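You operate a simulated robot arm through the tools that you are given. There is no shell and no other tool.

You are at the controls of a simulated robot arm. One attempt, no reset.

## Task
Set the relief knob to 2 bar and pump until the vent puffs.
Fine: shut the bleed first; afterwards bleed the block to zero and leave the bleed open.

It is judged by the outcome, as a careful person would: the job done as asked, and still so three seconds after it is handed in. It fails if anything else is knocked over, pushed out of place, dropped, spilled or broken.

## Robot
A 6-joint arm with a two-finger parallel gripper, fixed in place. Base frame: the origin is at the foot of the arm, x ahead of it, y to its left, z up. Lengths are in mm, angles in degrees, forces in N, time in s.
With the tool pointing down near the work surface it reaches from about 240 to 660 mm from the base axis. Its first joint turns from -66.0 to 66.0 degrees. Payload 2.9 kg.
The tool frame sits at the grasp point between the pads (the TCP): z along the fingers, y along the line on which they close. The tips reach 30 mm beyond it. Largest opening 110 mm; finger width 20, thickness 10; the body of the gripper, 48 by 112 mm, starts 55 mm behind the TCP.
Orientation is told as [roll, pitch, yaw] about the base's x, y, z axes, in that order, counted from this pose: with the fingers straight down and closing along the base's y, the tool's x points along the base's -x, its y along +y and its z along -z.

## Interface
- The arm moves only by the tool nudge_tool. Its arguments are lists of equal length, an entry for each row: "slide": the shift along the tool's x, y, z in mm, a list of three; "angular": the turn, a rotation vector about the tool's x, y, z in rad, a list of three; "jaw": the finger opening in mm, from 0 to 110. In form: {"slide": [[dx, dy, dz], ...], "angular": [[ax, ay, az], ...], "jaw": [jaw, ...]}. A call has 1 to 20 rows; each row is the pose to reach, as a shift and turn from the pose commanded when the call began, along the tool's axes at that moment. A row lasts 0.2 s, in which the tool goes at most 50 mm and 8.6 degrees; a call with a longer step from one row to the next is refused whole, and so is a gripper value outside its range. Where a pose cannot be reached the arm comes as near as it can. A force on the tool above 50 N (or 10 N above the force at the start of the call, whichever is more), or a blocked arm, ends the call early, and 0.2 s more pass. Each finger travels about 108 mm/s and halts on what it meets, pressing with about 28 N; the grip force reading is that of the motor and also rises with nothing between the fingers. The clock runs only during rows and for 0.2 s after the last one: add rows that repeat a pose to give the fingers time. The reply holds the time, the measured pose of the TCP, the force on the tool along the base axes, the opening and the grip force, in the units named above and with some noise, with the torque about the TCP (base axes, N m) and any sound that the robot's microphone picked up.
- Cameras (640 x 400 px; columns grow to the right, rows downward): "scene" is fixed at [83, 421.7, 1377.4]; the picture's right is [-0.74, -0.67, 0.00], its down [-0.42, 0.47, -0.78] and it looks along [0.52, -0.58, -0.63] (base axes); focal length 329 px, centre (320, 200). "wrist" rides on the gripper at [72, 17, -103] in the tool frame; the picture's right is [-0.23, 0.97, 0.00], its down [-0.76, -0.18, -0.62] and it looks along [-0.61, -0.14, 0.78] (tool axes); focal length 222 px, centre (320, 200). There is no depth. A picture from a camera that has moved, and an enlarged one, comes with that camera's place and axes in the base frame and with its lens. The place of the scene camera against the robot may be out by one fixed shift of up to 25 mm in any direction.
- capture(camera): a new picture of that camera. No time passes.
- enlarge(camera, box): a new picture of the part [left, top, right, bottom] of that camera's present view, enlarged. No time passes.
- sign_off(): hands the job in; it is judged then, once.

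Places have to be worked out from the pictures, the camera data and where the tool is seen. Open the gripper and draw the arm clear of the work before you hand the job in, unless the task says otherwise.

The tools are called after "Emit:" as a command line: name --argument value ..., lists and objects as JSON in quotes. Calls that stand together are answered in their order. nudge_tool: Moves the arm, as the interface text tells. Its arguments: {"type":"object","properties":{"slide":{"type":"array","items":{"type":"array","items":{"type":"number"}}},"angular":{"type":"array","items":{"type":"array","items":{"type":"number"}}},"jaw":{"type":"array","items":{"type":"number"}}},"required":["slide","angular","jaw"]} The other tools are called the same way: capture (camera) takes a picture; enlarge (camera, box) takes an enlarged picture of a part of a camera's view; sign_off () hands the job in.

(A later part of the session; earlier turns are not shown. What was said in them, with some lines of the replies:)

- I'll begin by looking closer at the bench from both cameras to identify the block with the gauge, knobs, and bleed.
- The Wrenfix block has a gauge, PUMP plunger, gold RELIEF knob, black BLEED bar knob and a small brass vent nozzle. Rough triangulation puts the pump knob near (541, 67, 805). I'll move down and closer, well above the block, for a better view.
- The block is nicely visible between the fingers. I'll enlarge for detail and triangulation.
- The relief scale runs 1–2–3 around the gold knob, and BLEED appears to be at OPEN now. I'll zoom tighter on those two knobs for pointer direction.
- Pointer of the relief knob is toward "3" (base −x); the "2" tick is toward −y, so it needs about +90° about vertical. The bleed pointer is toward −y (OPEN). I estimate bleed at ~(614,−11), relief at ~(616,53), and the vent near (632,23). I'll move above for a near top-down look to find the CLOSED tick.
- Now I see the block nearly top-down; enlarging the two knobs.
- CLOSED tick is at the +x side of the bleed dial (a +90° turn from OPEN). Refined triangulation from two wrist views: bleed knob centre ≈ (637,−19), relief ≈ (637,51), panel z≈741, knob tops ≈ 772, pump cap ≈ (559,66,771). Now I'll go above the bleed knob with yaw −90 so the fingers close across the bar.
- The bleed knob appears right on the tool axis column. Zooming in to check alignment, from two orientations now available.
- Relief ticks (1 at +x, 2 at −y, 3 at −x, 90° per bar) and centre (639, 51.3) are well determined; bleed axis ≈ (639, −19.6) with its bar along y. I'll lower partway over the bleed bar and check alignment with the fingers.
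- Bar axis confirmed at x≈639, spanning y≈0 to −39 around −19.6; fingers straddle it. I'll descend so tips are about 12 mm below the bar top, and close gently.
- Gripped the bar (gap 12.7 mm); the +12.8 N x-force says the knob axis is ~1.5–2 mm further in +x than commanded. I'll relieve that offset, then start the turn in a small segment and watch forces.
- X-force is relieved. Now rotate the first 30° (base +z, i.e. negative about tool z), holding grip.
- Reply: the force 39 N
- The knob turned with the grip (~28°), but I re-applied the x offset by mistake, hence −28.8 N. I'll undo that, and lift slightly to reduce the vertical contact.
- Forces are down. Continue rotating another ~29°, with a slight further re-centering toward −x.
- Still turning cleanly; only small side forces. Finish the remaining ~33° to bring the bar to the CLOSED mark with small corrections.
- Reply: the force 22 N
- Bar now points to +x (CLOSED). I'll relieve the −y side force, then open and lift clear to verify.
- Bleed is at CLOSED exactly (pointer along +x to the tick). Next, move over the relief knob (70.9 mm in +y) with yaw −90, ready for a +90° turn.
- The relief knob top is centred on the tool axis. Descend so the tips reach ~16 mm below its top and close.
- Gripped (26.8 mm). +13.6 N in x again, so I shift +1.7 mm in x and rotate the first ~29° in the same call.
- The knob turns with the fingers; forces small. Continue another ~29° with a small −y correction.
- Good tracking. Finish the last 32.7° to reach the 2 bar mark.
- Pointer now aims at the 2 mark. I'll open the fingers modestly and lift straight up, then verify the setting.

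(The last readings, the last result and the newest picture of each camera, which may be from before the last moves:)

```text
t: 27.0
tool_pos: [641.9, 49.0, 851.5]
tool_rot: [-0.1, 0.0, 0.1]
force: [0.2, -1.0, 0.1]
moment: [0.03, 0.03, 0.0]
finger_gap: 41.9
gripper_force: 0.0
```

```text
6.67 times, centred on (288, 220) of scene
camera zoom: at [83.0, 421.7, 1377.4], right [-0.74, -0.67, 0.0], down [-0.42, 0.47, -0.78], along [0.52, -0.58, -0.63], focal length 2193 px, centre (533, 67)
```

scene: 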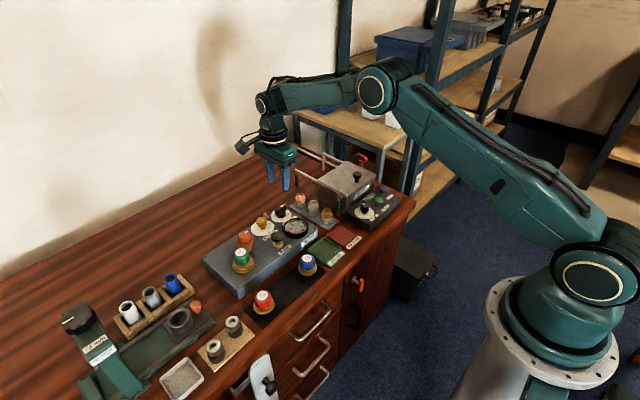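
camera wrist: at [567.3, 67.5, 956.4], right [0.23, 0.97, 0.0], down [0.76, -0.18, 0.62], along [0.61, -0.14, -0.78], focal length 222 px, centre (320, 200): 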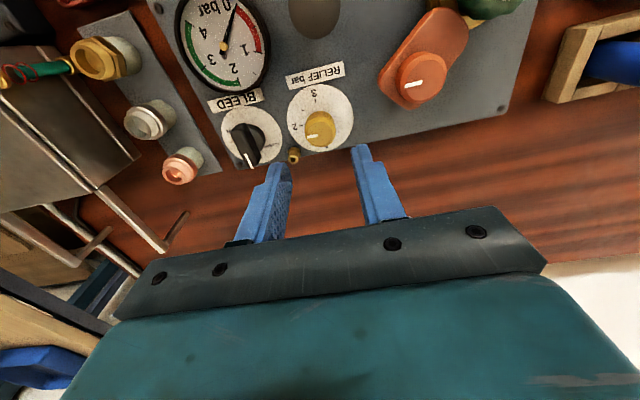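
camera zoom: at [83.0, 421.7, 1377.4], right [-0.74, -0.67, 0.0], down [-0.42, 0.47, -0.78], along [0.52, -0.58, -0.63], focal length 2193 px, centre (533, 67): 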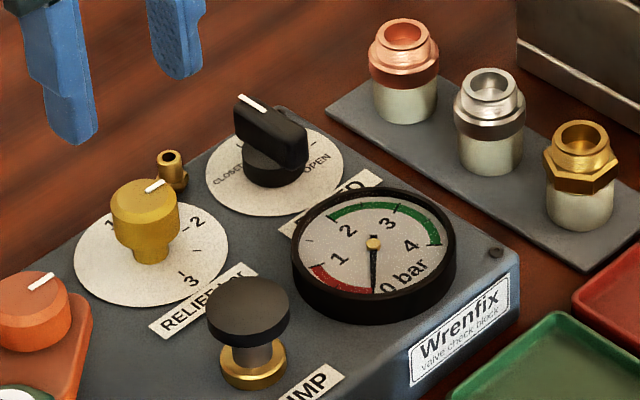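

Relief is set on 2 (pointer within ~2° of the tick). Next I close the fingers and go above the pump cap at ≈(558, 67, 771) to press it.

Emit:
nudge_tool --slide '[[20, 4, 0], [45, 9, 0], [70, 14, 0], [82, 17, 5], [82, 17, 12], [82, 17, 12]]' --angular '[[0, 0, 0], [0, 0, 0], [0, 0, 0], [0, 0, 0], [0, 0, 0], [0, 0, 0]]' --jaw '[30, 20, 10, 2, 0, 0]'

Emit:
capture --camera "wrist"

Emit:
enlarge --camera "wrist" --box '[240, 80, 400, 180]'

Emit:
enlarge --camera "scene" --box '[230, 180, 358, 260]'

```text
t: 28.4
tool_pos: [557.5, 67.5, 841.0]
tool_rot: [0.0, -0.1, -0.1]
force: [-0.8, 0.4, -0.2]
moment: [0.02, 0.02, 0.03]
finger_gap: 0.0
gripper_force: 28.2
```

```text
taken
camera wrist: at [484.5, 84.7, 944.4], right [0.23, 0.97, 0.0], down [0.76, -0.18, 0.62], along [0.61, -0.14, -0.78], focal length 222 px, centre (320, 200)
```

wrist: 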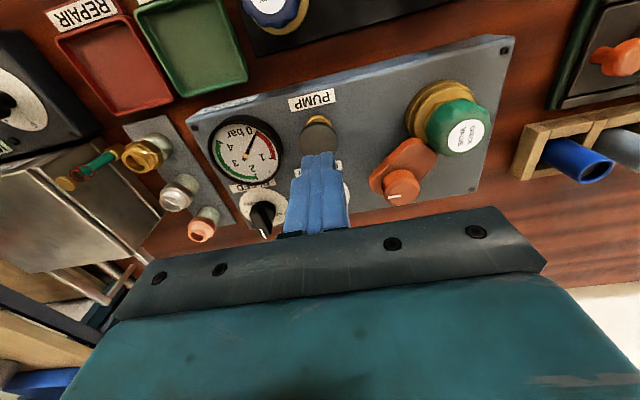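

```text
4.00 times, centred on (320, 130) of wrist
camera zoom: at [484.5, 84.7, 944.4], right [0.23, 0.97, 0.0], down [0.76, -0.18, 0.62], along [0.61, -0.14, -0.78], focal length 888 px, centre (320, 480)
```

zoom: 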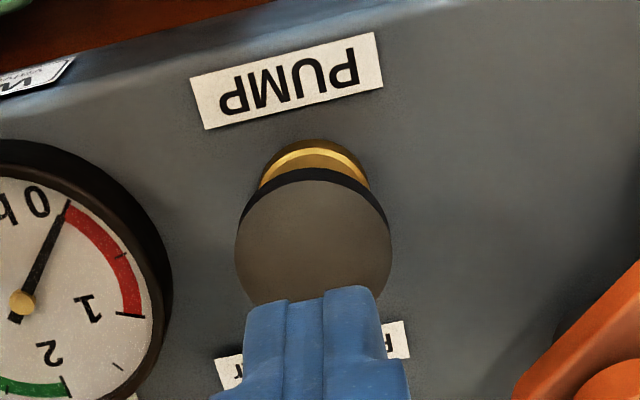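

```text
5.00 times, centred on (294, 220) of scene
camera zoom: at [83.0, 421.7, 1377.4], right [-0.74, -0.67, 0.0], down [-0.42, 0.47, -0.78], along [0.52, -0.58, -0.63], focal length 1644 px, centre (450, 100)
```

zoom: 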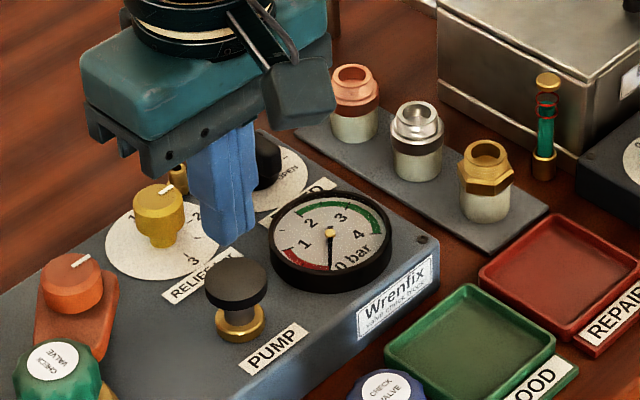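

Cap centre is ~1 mm off the tool axis; I correct that and press the plunger down gradually, first ~6 mm to feel the spring.

Emit:
nudge_tool --slide '[[-1, -1.4, 15], [-1, -1.4, 28], [-1, -1.4, 36], [-1, -1.4, 40], [-1, -1.4, 43], [-1, -1.4, 46], [-1, -1.4, 46]]' --angular '[[0, 0, 0], [0, 0, 0], [0, 0, 0], [0, 0, 0], [0, 0, 0], [0, 0, 0], [0, 0, 0]]' --jaw '[0, 0, 0, 0, 0, 0, 0]'

Emit:
enlarge --camera "scene" --box '[230, 180, 358, 260]'

```text
t: 30.0
tool_pos: [559.8, 66.2, 795.5]
tool_rot: [0.0, -0.1, 0.1]
force: [-1.2, 1.4, 6.4]
moment: [0.03, 0.02, -0.04]
finger_gap: 0.1
gripper_force: 28.3
```

```text
5.00 times, centred on (294, 220) of scene
camera zoom: at [82.9, 421.7, 1377.4], right [-0.74, -0.67, 0.0], down [-0.42, 0.47, -0.78], along [0.52, -0.58, -0.63], focal length 1644 px, centre (450, 100)
```

zoom: 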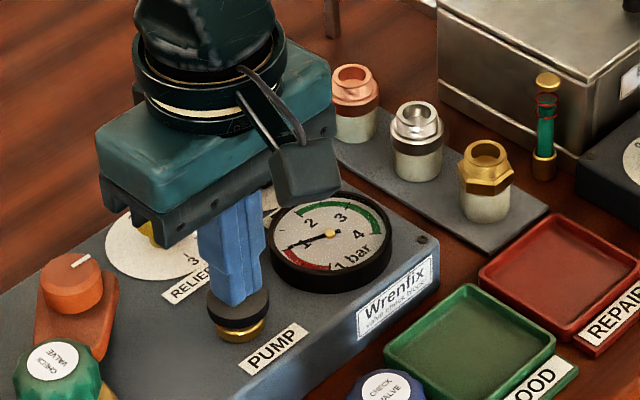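

Pressed with only ~6 N; the gauge needle has moved. Zoom on the gauge to read it.

Emit:
enlarge --camera "scene" --box '[278, 212, 318, 244]'

Emit:
capture --camera "wrist"

```text
12.50 times, centred on (298, 228) of scene
camera zoom: at [82.9, 421.7, 1377.4], right [-0.74, -0.67, 0.0], down [-0.42, 0.47, -0.78], along [0.52, -0.58, -0.63], focal length 4111 px, centre (595, -150)
```

zoom: 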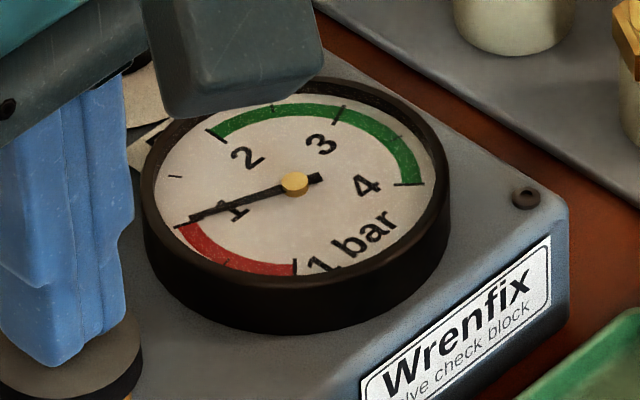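

```text
taken
camera wrist: at [485.9, 82.8, 899.3], right [0.23, 0.97, 0.0], down [0.76, -0.18, 0.62], along [0.61, -0.14, -0.78], focal length 222 px, centre (320, 200)
```

wrist: 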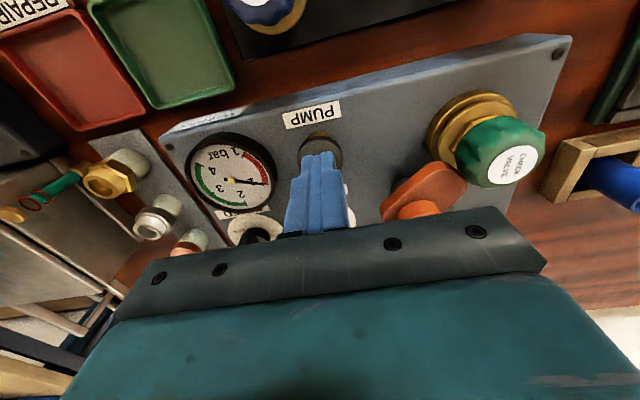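

One press raised the gauge to about 1 bar. I'll release the plunger and check that pressure holds.

Emit:
nudge_tool --slide '[[0, 0, -5], [0, 0, -10], [0, 0, -12], [0, 0, -12]]' --angular '[[0, 0, 0], [0, 0, 0], [0, 0, 0], [0, 0, 0]]' --jaw '[0, 0, 0, 0]'

Emit:
enlarge --camera "scene" --box '[254, 204, 318, 244]'

```text
t: 31.0
tool_pos: [559.6, 64.8, 808.2]
tool_rot: [0.0, 0.0, 0.1]
force: [-0.2, -1.1, 1.0]
moment: [0.01, 0.01, 0.0]
finger_gap: 0.0
gripper_force: 27.7
```

```text
10.00 times, centred on (286, 224) of scene
camera zoom: at [83.0, 421.7, 1377.4], right [-0.74, -0.67, 0.0], down [-0.42, 0.47, -0.78], along [0.52, -0.58, -0.63], focal length 3289 px, centre (660, -40)
```

zoom: 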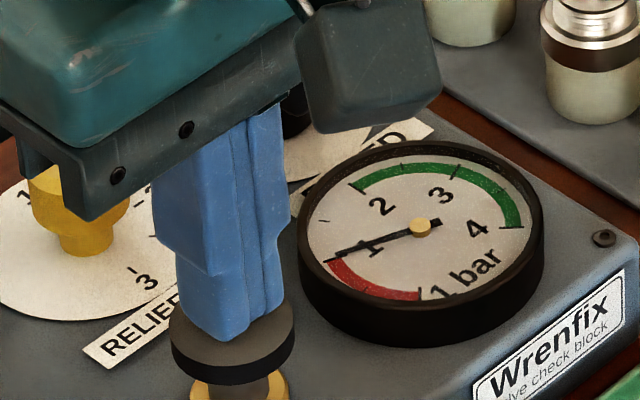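

Pressure holds at ~1 bar. Second press-and-release now, listening for the vent.

Emit:
nudge_tool --slide '[[0, 0.6, 4], [0, 0.6, 8], [0, 0.6, 11], [0, 0.6, 13], [0, 0.6, 13]]' --angular '[[0, 0, 0], [0, 0, 0], [0, 0, 0], [0, 0, 0], [0, 0, 0]]' --jaw '[0, 0, 0, 0, 0]'

Emit:
enlarge --camera "scene" --box '[254, 204, 318, 244]'

```text
t: 32.2
tool_pos: [559.2, 65.9, 793.5]
tool_rot: [0.0, 0.1, 0.0]
force: [-2.8, -1.4, 7.3]
moment: [-0.01, 0.08, 0.0]
finger_gap: 0.3
gripper_force: 28.2
```

```text
10.00 times, centred on (286, 224) of scene
camera zoom: at [82.9, 421.7, 1377.5], right [-0.74, -0.67, 0.0], down [-0.42, 0.47, -0.78], along [0.52, -0.58, -0.63], focal length 3289 px, centre (660, -40)
```

zoom: 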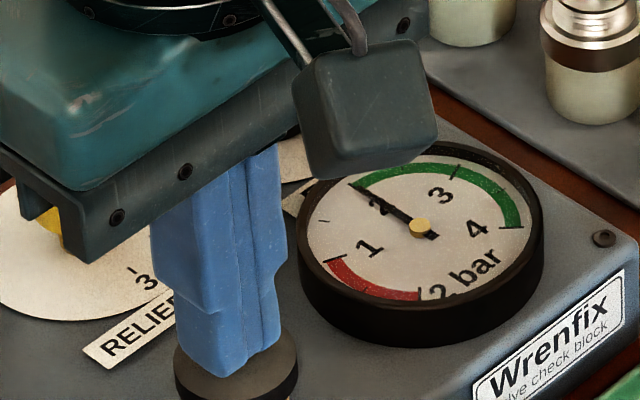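

Gauge is right at 2 bar, no puff reported yet. Release and recheck before the next stroke.

Emit:
nudge_tool --slide '[[0, 0, -5], [0, 0, -10], [0, 0, -14], [0, 0, -14]]' --angular '[[0, 0, 0], [0, 0, 0], [0, 0, 0], [0, 0, 0]]' --jaw '[0, 0, 0, 0]'

Emit:
enlarge --camera "scene" --box '[254, 204, 318, 244]'

```text
t: 33.2
tool_pos: [558.4, 65.6, 807.6]
tool_rot: [0.0, 0.0, 0.0]
force: [-1.2, 1.2, 1.3]
moment: [-0.01, 0.02, 0.01]
finger_gap: 0.2
gripper_force: 28.5
```

```text
10.00 times, centred on (286, 224) of scene
camera zoom: at [83.0, 421.7, 1377.4], right [-0.74, -0.67, 0.0], down [-0.42, 0.47, -0.78], along [0.52, -0.58, -0.63], focal length 3289 px, centre (660, -40)
```

zoom: 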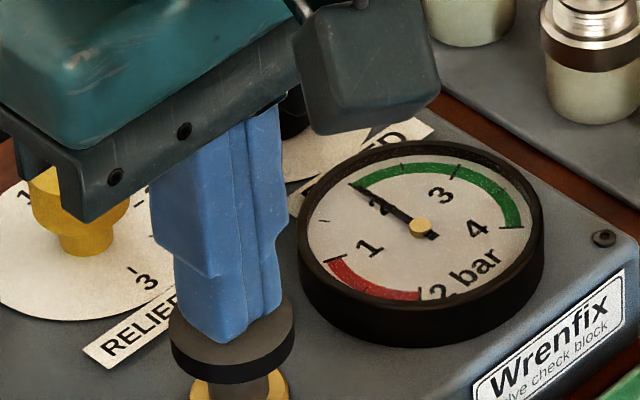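

Holds at ~2 bar with no puff yet, so I give a third stroke and listen.

Emit:
nudge_tool --slide '[[0, 0, 4], [0, 0, 8], [0, 0, 12], [0, 0, 14], [0, 0, 14]]' --angular '[[0, 0, 0], [0, 0, 0], [0, 0, 0], [0, 0, 0], [0, 0, 0]]' --jaw '[0, 0, 0, 0, 0]'

Emit:
enlarge --camera "scene" --box '[254, 204, 318, 244]'

Emit:
capture --camera "scene"

```text
t: 34.4
tool_pos: [559.3, 65.8, 794.2]
tool_rot: [0.0, -0.1, 0.1]
force: [-0.1, -1.9, 6.0]
moment: [-0.07, 0.01, 0.0]
finger_gap: 0.1
gripper_force: 28.0
```

```text
10.00 times, centred on (286, 224) of scene
camera zoom: at [82.9, 421.7, 1377.5], right [-0.74, -0.67, 0.0], down [-0.42, 0.47, -0.78], along [0.52, -0.58, -0.63], focal length 3289 px, centre (660, -40)
```

zoom: 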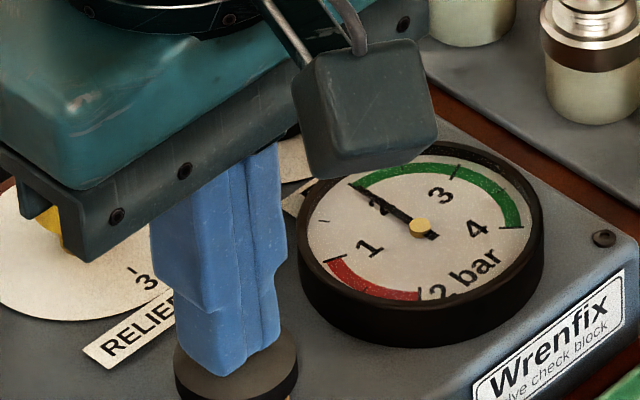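

```text
taken
```

scene: 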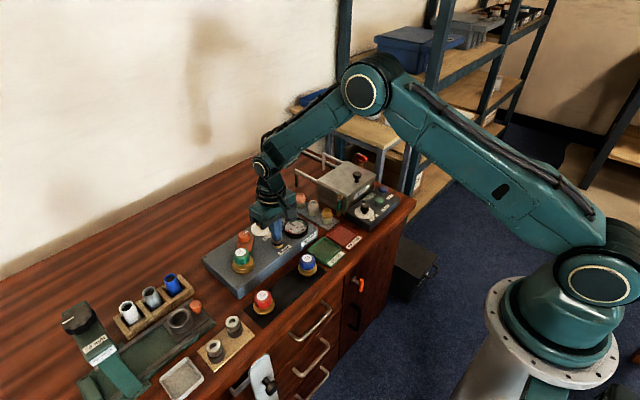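

No sound in that reply and the gauge still reads 2. I'll release and check whether anything is reported or changed.

Emit:
nudge_tool --slide '[[0, 0, -5], [0, 0, -10], [0, 0, -16], [0, 0, -16], [0, 0, -16]]' --angular '[[0, 0, 0], [0, 0, 0], [0, 0, 0], [0, 0, 0], [0, 0, 0]]' --jaw '[0, 0, 0, 0, 0]'

Emit:
enlarge --camera "scene" --box '[254, 204, 318, 244]'

```text
t: 35.6
tool_pos: [559.5, 66.6, 810.6]
tool_rot: [0.0, 0.1, -0.1]
force: [0.6, -0.6, -0.2]
moment: [0.01, -0.01, 0.04]
finger_gap: 0.1
gripper_force: 27.9
```

```text
10.00 times, centred on (286, 224) of scene
camera zoom: at [83.0, 421.7, 1377.4], right [-0.74, -0.67, 0.0], down [-0.42, 0.47, -0.78], along [0.52, -0.58, -0.63], focal length 3289 px, centre (660, -40)
```

zoom: 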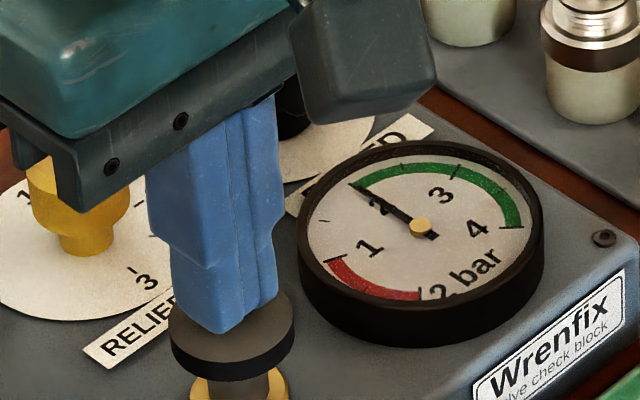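

No puff reported; perhaps the stroke isn't deep enough. I'll press again, going deeper in small steps until the plunger bottoms or a sound is reported.

Emit:
nudge_tool --slide '[[0, 0, 5], [0, 0, 10], [0, 0, 14], [0, 0, 17], [0, 0, 19], [0, 0, 21], [0, 0, 22], [0, 0, 22]]' --angular '[[0, 0, 0], [0, 0, 0], [0, 0, 0], [0, 0, 0], [0, 0, 0], [0, 0, 0], [0, 0, 0], [0, 0, 0]]' --jaw '[0, 0, 0, 0, 0, 0, 0, 0]'

Emit:
enlarge --camera "scene" --box '[254, 204, 318, 244]'

Emit:
capture --camera "wrist"

```text
t: 37.4
tool_pos: [560.0, 66.6, 790.6]
tool_rot: [0.1, -0.4, 0.1]
force: [-10.6, -0.1, 42.4]
moment: [0.04, 0.43, -0.13]
finger_gap: 0.0
gripper_force: 28.0
```

```text
10.00 times, centred on (286, 224) of scene
camera zoom: at [82.1, 421.6, 1377.5], right [-0.74, -0.67, 0.0], down [-0.42, 0.47, -0.78], along [0.52, -0.58, -0.63], focal length 3289 px, centre (660, -40)
```

zoom: 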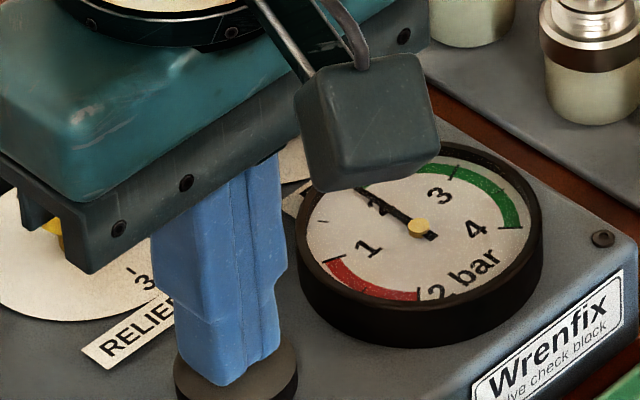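

```text
taken
camera wrist: at [485.9, 83.5, 894.7], right [0.23, 0.97, 0.0], down [0.76, -0.18, 0.63], along [0.61, -0.14, -0.78], focal length 222 px, centre (320, 200)
```

wrist: 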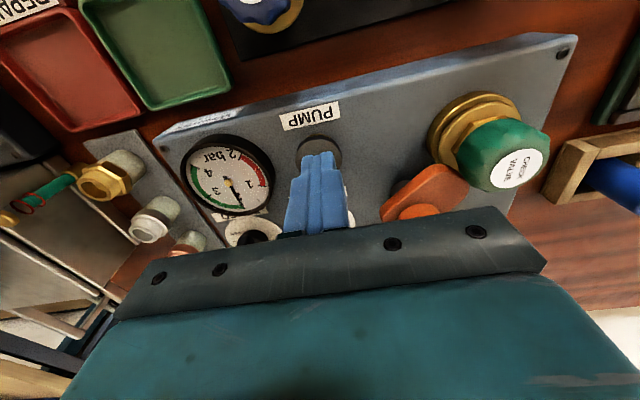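

The plunger bottoms at TCP ≈791 and the gauge stays at 2 bar, suggesting the relief is limiting. Let me look closely at the gauge and vent area before continuing.

Emit:
enlarge --camera "scene" --box '[282, 214, 314, 234]'

Emit:
enlarge --camera "wrist" --box '[170, 120, 298, 220]'

```text
16.00 times, centred on (298, 224) of scene
camera zoom: at [82.1, 421.6, 1377.5], right [-0.74, -0.67, 0.0], down [-0.42, 0.47, -0.78], along [0.52, -0.58, -0.63], focal length 5262 px, centre (672, -184)
```

zoom: 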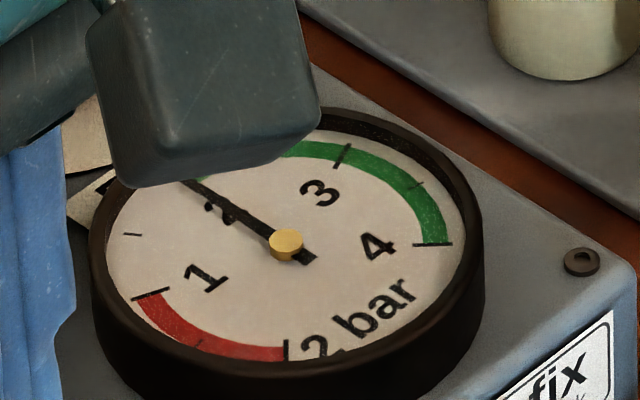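

```text
4.00 times, centred on (234, 170) of wrist
camera zoom: at [485.9, 83.5, 894.7], right [0.23, 0.97, 0.0], down [0.76, -0.18, 0.63], along [0.61, -0.14, -0.78], focal length 888 px, centre (664, 320)
```

zoom: 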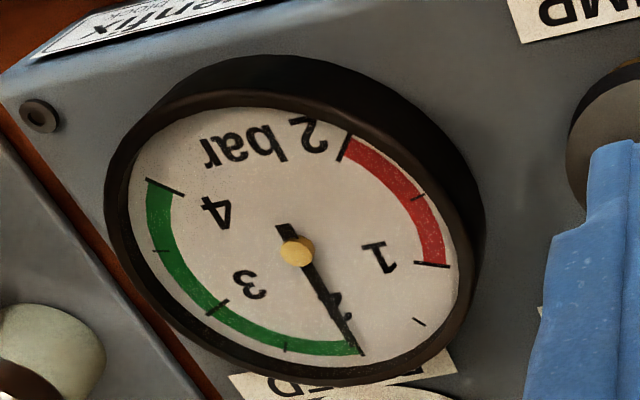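

The needle sits exactly on 2. I'll do a brisk full release and a full stroke, ending the call right at the bottom to listen and look.

Emit:
nudge_tool --slide '[[0, 0, -10], [0, 0, -24], [0, 0, -24], [0, 0, -24], [0, 0, -14], [0, 0, -6], [0, 0, -2]]' --angular '[[0, 0, 0], [0, 0, 0], [0, 0, 0], [0, 0, 0], [0, 0, 0], [0, 0, 0], [0, 0, 0]]' --jaw '[0, 0, 0, 0, 0, 0, 0]'

Emit:
enlarge --camera "scene" --box '[220, 160, 348, 250]'

Emit:
capture --camera "wrist"

```text
t: 39.0
tool_pos: [558.0, 64.6, 792.2]
tool_rot: [0.0, -0.1, 0.1]
force: [-10.2, -1.5, 26.7]
moment: [-0.04, 0.31, -0.02]
finger_gap: 0.2
gripper_force: 27.6
```

```text
4.44 times, centred on (284, 205) of scene
camera zoom: at [82.4, 421.6, 1377.5], right [-0.74, -0.67, 0.0], down [-0.42, 0.47, -0.78], along [0.52, -0.58, -0.63], focal length 1462 px, centre (480, 178)
```

zoom: 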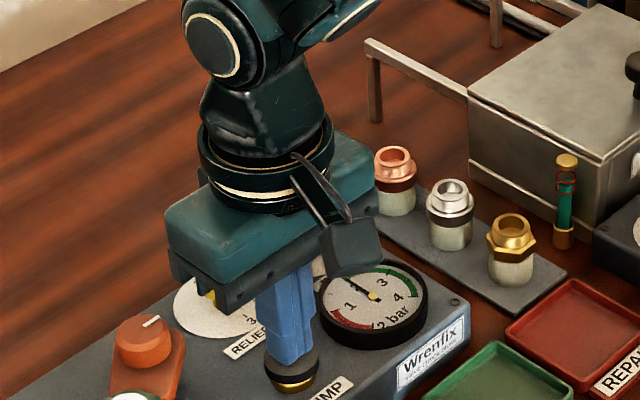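

```text
taken
camera wrist: at [485.4, 83.4, 896.5], right [0.23, 0.97, 0.0], down [0.76, -0.18, 0.62], along [0.61, -0.14, -0.78], focal length 222 px, centre (320, 200)
```

wrist: 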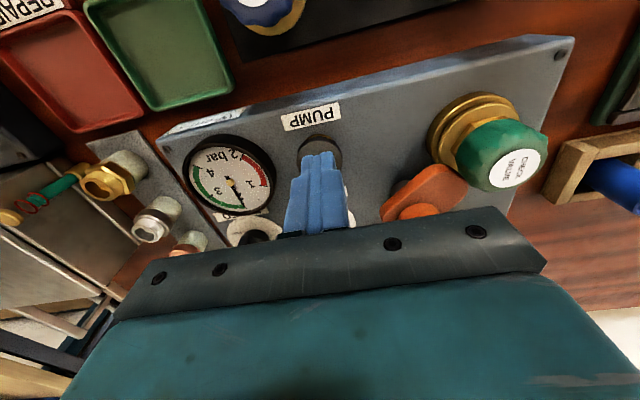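

Still 2 bar, no sound listed. To see the vent itself during a stroke, I'll lift off, rotate the closed gripper to yaw −90 (camera on the +y side, vent in view), and stroke again.

Emit:
nudge_tool --slide '[[0, 0, -12], [0, 0, -24], [0, 0, -24], [0, 0, -24], [0, 0, -24], [0, 0, -24], [0, 0, -24], [0, 0, -24], [0, 0, -24], [0, 0, -24], [0, 0, -24], [0, 0, -24], [0, 0, -24]]' --angular '[[0, 0, 0], [0, 0, 0.143], [0, 0, 0.286], [0, 0, 0.429], [0, 0, 0.571], [0, 0, 0.714], [0, 0, 0.857], [0, 0, 1.0], [0, 0, 1.143], [0, 0, 1.286], [0, 0, 1.429], [0, 0, 1.571], [0, 0, 1.571]]' --jaw '[0, 0, 0, 0, 0, 0, 0, 0, 0, 0, 0, 0, 0]'

Emit:
capture --camera "wrist"

Emit:
enlarge --camera "scene" --box '[220, 160, 348, 250]'

```text
t: 41.8
tool_pos: [558.5, 64.6, 812.4]
tool_rot: [0.0, -0.1, -90.1]
force: [1.2, 0.6, -0.5]
moment: [0.0, -0.03, 0.01]
finger_gap: 0.2
gripper_force: 28.1
```

```text
taken
camera wrist: at [575.2, 139.1, 917.9], right [0.97, -0.23, 0.0], down [-0.18, -0.76, 0.62], along [-0.14, -0.61, -0.78], focal length 222 px, centre (320, 200)
```

wrist: 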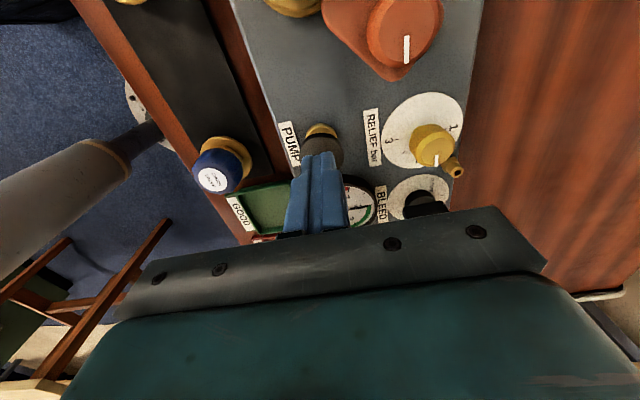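

```text
4.44 times, centred on (284, 205) of scene
camera zoom: at [83.0, 421.7, 1377.4], right [-0.74, -0.67, 0.0], down [-0.42, 0.47, -0.78], along [0.52, -0.58, -0.63], focal length 1462 px, centre (480, 178)
```

zoom: 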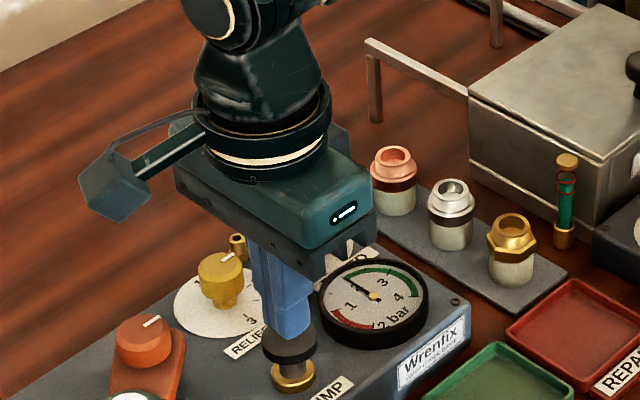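

Both cameras now see the vent and the relief knob (still on 2). Press a full stroke and capture immediately.

Emit:
nudge_tool --slide '[[0, 0, 8], [0, 0, 14], [0, 0, 19], [0, 0, 21.5]]' --angular '[[0, 0, 0], [0, 0, 0], [0, 0, 0], [0, 0, 0]]' --jaw '[0, 0, 0, 0]'

Emit:
enlarge --camera "scene" --box '[240, 190, 336, 250]'

Emit:
enlarge --camera "wrist" --box '[370, 100, 530, 200]'

```text
t: 42.8
tool_pos: [559.1, 66.2, 792.9]
tool_rot: [0.0, -0.1, -90.2]
force: [-6.1, -3.1, 15.5]
moment: [-0.08, 0.19, 0.04]
finger_gap: 0.0
gripper_force: 28.0
```

```text
6.67 times, centred on (288, 220) of scene
camera zoom: at [82.6, 421.6, 1377.5], right [-0.74, -0.67, 0.0], down [-0.42, 0.47, -0.78], along [0.52, -0.58, -0.63], focal length 2193 px, centre (533, 67)
```

zoom: 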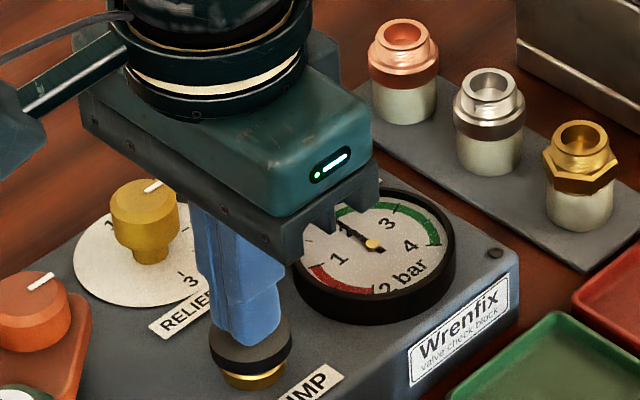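

```text
4.00 times, centred on (450, 150) of wrist
camera zoom: at [575.8, 139.3, 897.6], right [0.97, -0.23, 0.0], down [-0.18, -0.76, 0.62], along [-0.14, -0.61, -0.78], focal length 888 px, centre (-200, 400)
```

zoom: 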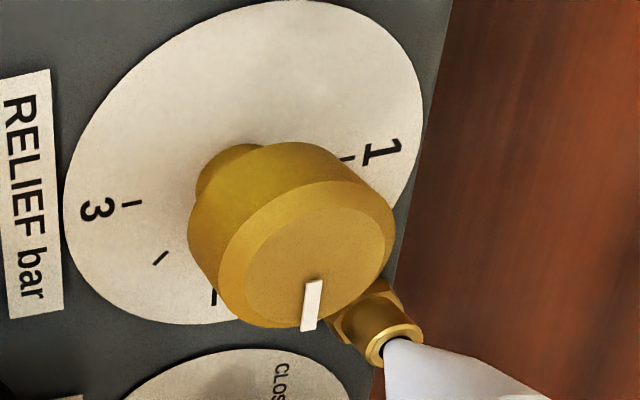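

The white jet from the vent nozzle is clearly visible: the vent puffs at 2 bar. Now I lift off and move over the bleed knob with yaw 0 (bar lies along x) to open it.

Emit:
nudge_tool --slide '[[0, 0, -20], [0, 0, -45], [-5, 5, -50], [-12, 12, -50], [-22, 20, -50], [-32, 30, -50], [-42, 40, -50], [-52, 50, -50], [-62, 60, -50], [-72, 70, -50], [-82, 78, -48], [-85.5, 80.9, -46], [-85.5, 80.9, -46], [-85.5, 80.9, -46]]' --angular '[[0, 0, 0], [0, 0, 0], [0, 0, -0.143], [0, 0, -0.286], [0, 0, -0.429], [0, 0, -0.571], [0, 0, -0.714], [0, 0, -0.857], [0, 0, -1.0], [0, 0, -1.143], [0, 0, -1.286], [0, 0, -1.429], [0, 0, -1.571], [0, 0, -1.571]]' --jaw '[0, 0, 0, 0, 0, 0, 5, 10, 20, 30, 38, 40, 40, 40]'

Emit:
capture --camera "wrist"

Emit:
enlarge --camera "wrist" --box '[240, 80, 400, 180]'

```text
t: 45.8
tool_pos: [640.2, -18.7, 837.6]
tool_rot: [0.0, 0.0, 0.0]
force: [-0.3, 0.4, 0.7]
moment: [0.03, -0.01, 0.02]
finger_gap: 40.0
gripper_force: 0.0
```

```text
taken
camera wrist: at [567.0, -2.0, 942.3], right [0.23, 0.97, 0.0], down [0.76, -0.18, 0.62], along [0.61, -0.14, -0.78], focal length 222 px, centre (320, 200)
```

wrist: 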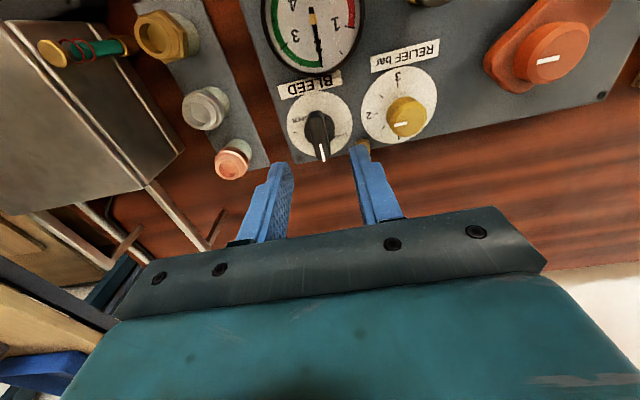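

```text
4.00 times, centred on (320, 130) of wrist
camera zoom: at [567.0, -2.0, 942.3], right [0.23, 0.97, 0.0], down [0.76, -0.18, 0.62], along [0.61, -0.14, -0.78], focal length 888 px, centre (320, 480)
```

zoom: 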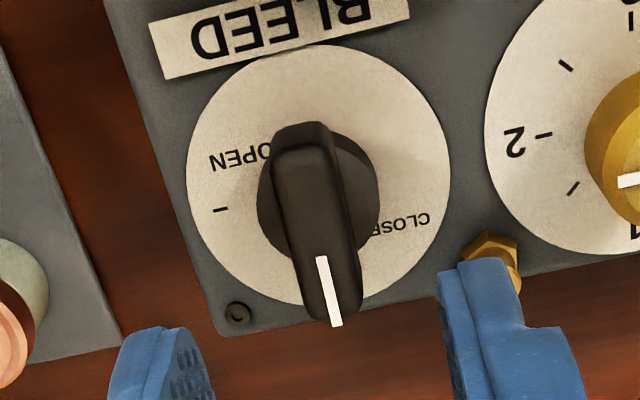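

Bar is centred under the tool axis. Descend around it and close gently.

Emit:
nudge_tool --slide '[[0, 0, 15], [0, 0, 30], [0, 0, 40], [0, 0, 45.5], [0, 0, 45.5], [0, 0, 45.5], [0, 0, 45.5], [0, 0, 45.5], [0, 0, 45.5]]' --angular '[[0, 0, 0], [0, 0, 0], [0, 0, 0], [0, 0, 0], [0, 0, 0], [0, 0, 0], [0, 0, 0], [0, 0, 0], [0, 0, 0]]' --jaw '[40, 40, 40, 40, 32, 24, 17, 11, 8]'

Emit:
enlarge --camera "wrist" --box '[240, 80, 400, 180]'

```text
t: 47.8
tool_pos: [640.4, -21.0, 792.3]
tool_rot: [0.0, 0.0, 0.2]
force: [-0.2, 4.2, -0.9]
moment: [0.08, -0.12, -0.03]
finger_gap: 12.9
gripper_force: 44.8
```

```text
4.00 times, centred on (320, 130) of wrist
camera zoom: at [567.8, -2.3, 896.0], right [0.23, 0.97, 0.0], down [0.76, -0.18, 0.62], along [0.61, -0.14, -0.78], focal length 888 px, centre (320, 480)
```

zoom: 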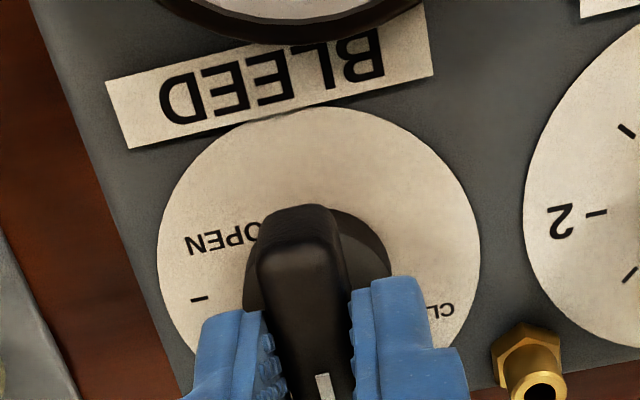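

Gripped with little side load. Turn back toward OPEN (base −z), first ~29°.

Emit:
nudge_tool --slide '[[0, 0.4, 0], [0, 0.4, 0], [0, 0.4, 0], [0, 0.4, 0], [0, 0.4, 0]]' --angular '[[0, 0, 0.12], [0, 0, 0.25], [0, 0, 0.38], [0, 0, 0.5], [0, 0, 0.5]]' --jaw '[8, 8, 8, 8, 8]'

```text
t: 49.0
tool_pos: [641.1, -21.2, 790.9]
tool_rot: [0.0, -0.1, -28.9]
force: [9.0, -6.6, -11.3]
moment: [-0.63, -1.12, -0.03]
finger_gap: 12.6
gripper_force: 45.2
```

Small side loads; correct slightly (+x, −y) and continue another ~29°.

Emit:
nudge_tool --slide '[[-1.0, -0.1, 0.4], [-1.0, -0.1, 0.4], [-1.0, -0.1, 0.4], [-1.0, -0.1, 0.4], [-1.0, -0.1, 0.4]]' --angular '[[0, 0, 0.12], [0, 0, 0.25], [0, 0, 0.38], [0, 0, 0.5], [0, 0, 0.5]]' --jaw '[8, 8, 8, 8, 8]'

```text
t: 50.2
tool_pos: [641.9, -20.1, 791.4]
tool_rot: [-0.2, 0.1, -57.6]
force: [4.8, -12.2, -10.6]
moment: [0.72, 0.46, -0.02]
finger_gap: 12.6
gripper_force: 44.4
```

Continue the final ~33° to the OPEN mark.

Emit:
nudge_tool --slide '[[-1.0, -0.1, 0.4], [-1.0, -0.1, 0.4], [-1.0, -0.1, 0.4], [-1.0, -0.1, 0.4], [-1.0, -0.1, 0.4], [-1.0, -0.1, 0.4]]' --angular '[[0, 0, 0.12], [0, 0, 0.24], [0, 0, 0.36], [0, 0, 0.47], [0, 0, 0.571], [0, 0, 0.571]]' --jaw '[8, 8, 8, 8, 8, 8]'

Emit:
capture --camera "wrist"

Emit:
enlarge --camera "scene" --box '[240, 190, 336, 250]'

```text
t: 51.6
tool_pos: [639.8, -20.8, 792.0]
tool_rot: [-0.4, 0.1, -90.2]
force: [-21.0, -14.6, 5.6]
moment: [0.52, 0.36, 0.23]
finger_gap: 13.1
gripper_force: 44.4
```

```text
taken
camera wrist: at [656.9, 52.3, 896.0], right [0.97, -0.23, 0.0], down [-0.18, -0.76, 0.62], along [-0.15, -0.61, -0.78], focal length 222 px, centre (320, 200)
```

wrist: 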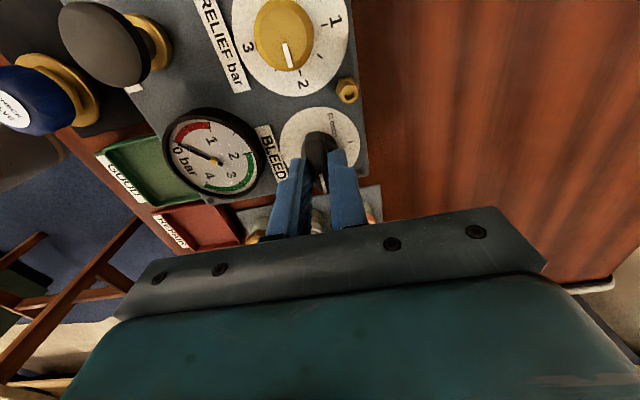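

```text
6.67 times, centred on (288, 220) of scene
camera zoom: at [82.5, 421.4, 1377.6], right [-0.74, -0.67, 0.0], down [-0.42, 0.47, -0.78], along [0.52, -0.58, -0.63], focal length 2193 px, centre (533, 67)
```

zoom: 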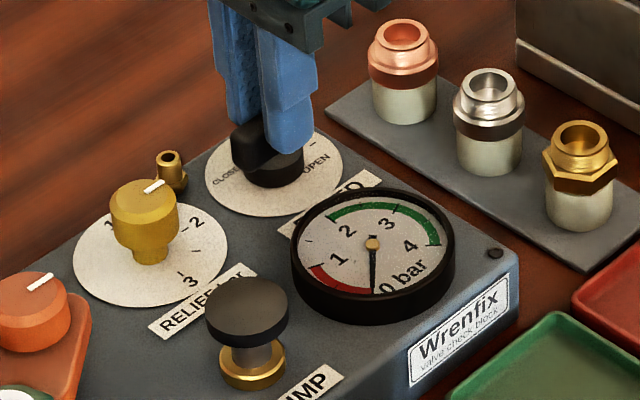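

Gauge now reads 0 bar, and the slight torque suggests the OPEN stop. Relieve the side load, open the fingers, and lift straight up.

Emit:
nudge_tool --slide '[[-0.4, -0.9, 0], [-0.8, -1.8, 0], [-0.8, -1.8, 0], [-0.8, -1.8, 0], [-0.8, -1.8, 0], [-0.8, -1.8, -15], [-0.8, -1.8, -35], [-0.8, -1.8, -60], [-0.8, -1.8, -90], [-0.8, -1.8, -90]]' --angular '[[0, 0, 0], [0, 0, 0], [0, 0, 0], [0, 0, 0], [0, 0, 0], [0, 0, 0], [0, 0, 0], [0, 0, 0], [0, 0, 0], [0, 0, 0]]' --jaw '[8, 8, 24, 36, 40, 40, 40, 40, 40, 40]'

Emit:
capture --camera "wrist"

Emit:
enlarge --camera "wrist" --box '[240, 60, 400, 160]'

Emit:
enlarge --camera "scene" --box '[240, 190, 336, 250]'

```text
t: 53.8
tool_pos: [638.2, -22.5, 880.8]
tool_rot: [0.0, 0.0, -90.0]
force: [0.4, 0.0, -0.1]
moment: [0.02, -0.03, 0.01]
finger_gap: 39.6
gripper_force: 0.0
```

```text
taken
camera wrist: at [654.6, 51.2, 986.0], right [0.97, -0.23, 0.0], down [-0.18, -0.76, 0.62], along [-0.14, -0.61, -0.78], focal length 222 px, centre (320, 200)
```

wrist: 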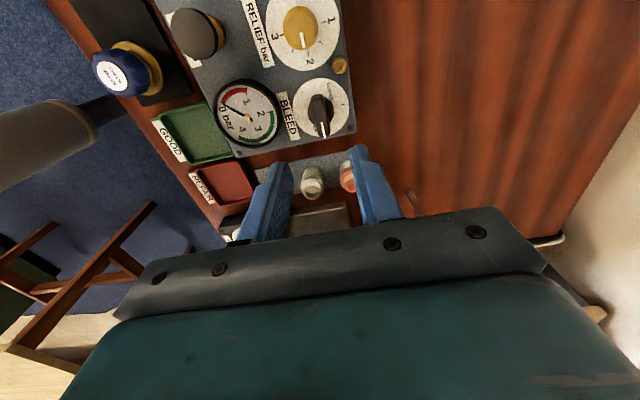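

```text
4.00 times, centred on (320, 110) of wrist
camera zoom: at [654.6, 51.2, 986.0], right [0.97, -0.23, 0.0], down [-0.18, -0.76, 0.62], along [-0.14, -0.61, -0.78], focal length 888 px, centre (320, 560)
```

zoom: 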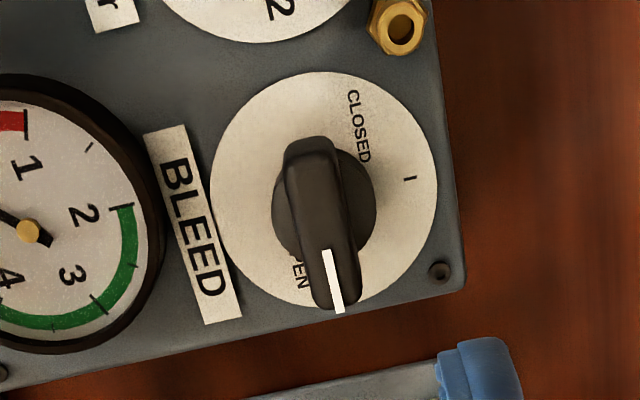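

```text
6.67 times, centred on (288, 220) of scene
camera zoom: at [83.0, 421.7, 1377.4], right [-0.74, -0.67, 0.0], down [-0.42, 0.47, -0.78], along [0.52, -0.58, -0.63], focal length 2193 px, centre (533, 67)
```

zoom: 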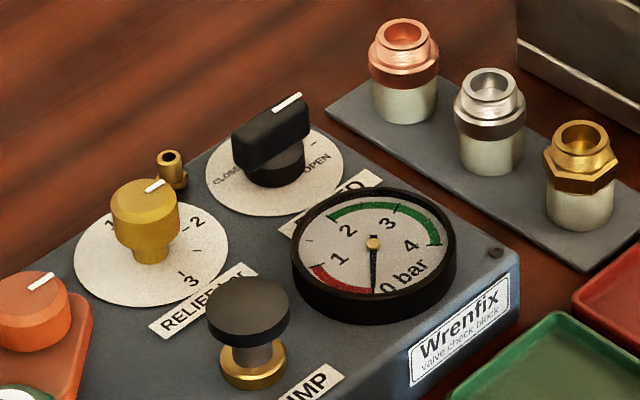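

Bleed is on OPEN, gauge at zero, relief still on 2, and the block hasn't shifted. Now lift high and draw the arm back, with gripper open.

Emit:
nudge_tool --slide '[[0, 0, -35], [0, 0, -75], [0, -30, -110], [0, -65, -140], [0, -105, -170], [0, -145, -190], [0, -180, -200], [0, -200, -200], [0, -200, -200]]' --angular '[[0, 0, 0], [0, 0, 0], [0, 0, -0.1], [0, 0, -0.2], [0, 0, -0.3], [0, 0, -0.4], [0, 0, -0.5], [0, 0, -0.6], [0, 0, -0.6]]' --jaw '[40, 50, 70, 90, 110, 110, 110, 110, 110]'

Emit:
capture --camera "scene"

Emit:
enlarge --camera "scene" --box '[200, 180, 360, 300]'

Emit:
enlarge --camera "scene" --box '[278, 208, 318, 244]'

```text
t: 55.8
tool_pos: [437.7, -21.0, 1082.4]
tool_rot: [0.1, 0.0, -55.4]
force: [0.3, -0.3, -0.3]
moment: [0.0, 0.03, 0.01]
finger_gap: 110.3
gripper_force: 0.0
```

```text
taken
```

scene: 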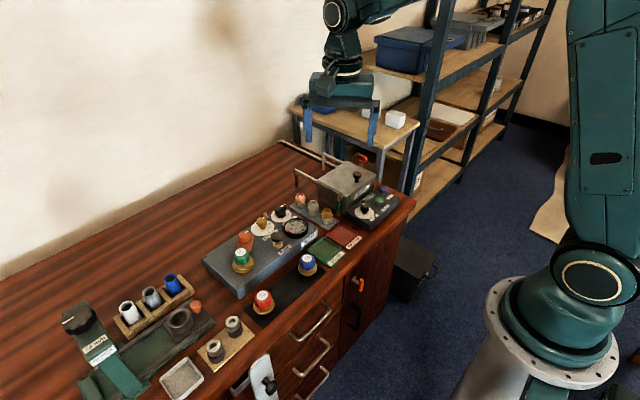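

```text
3.33 times, centred on (280, 240) of scene
camera zoom: at [83.0, 421.7, 1377.4], right [-0.74, -0.67, 0.0], down [-0.42, 0.47, -0.78], along [0.52, -0.58, -0.63], focal length 1096 px, centre (453, 67)
```

zoom: 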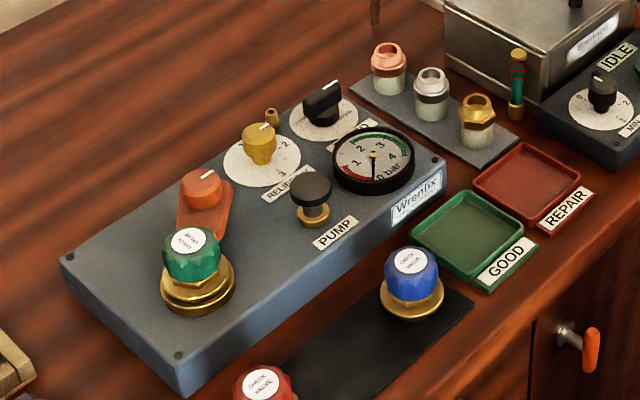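

```text
11.11 times, centred on (298, 226) of scene
camera zoom: at [83.0, 421.7, 1377.4], right [-0.74, -0.67, 0.0], down [-0.42, 0.47, -0.78], along [0.52, -0.58, -0.63], focal length 3654 px, centre (564, -89)
```

zoom: 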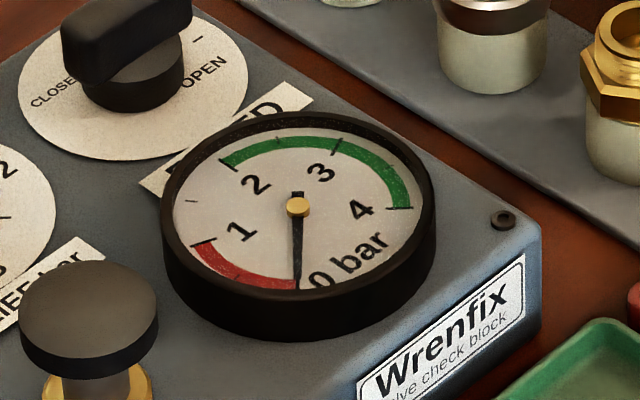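

The final pictures show relief on 2, bleed open and the gauge at 0 bar. Nothing else has moved, the gripper is open, and the arm is clear of the work. Handing in.

Emit:
sign_off

```text
The job is handed in.
```

The job is done as asked and handed in.

- **Bleed shut first:** I turned the bleed knob to CLOSED before anything else.
- **Relief set:** the knob went from 3 to 2 bar, with the pointer within about 2° of the mark.
- **Pumped until the vent puffed:** the gauge reached 2 bar on the second stroke and stayed there. The microphone reported no sound, so I kept stroking until the wrist camera could see the vent. The white jet showed on the sixth stroke, so the vent may have puffed on earlier ones too.
- **Bled to zero:** I turned the bleed back to OPEN and left it there. The gauge reads 0 bar.

In the last pictures the block and the items around it look unmoved. The gripper is open and the arm is drawn clear.
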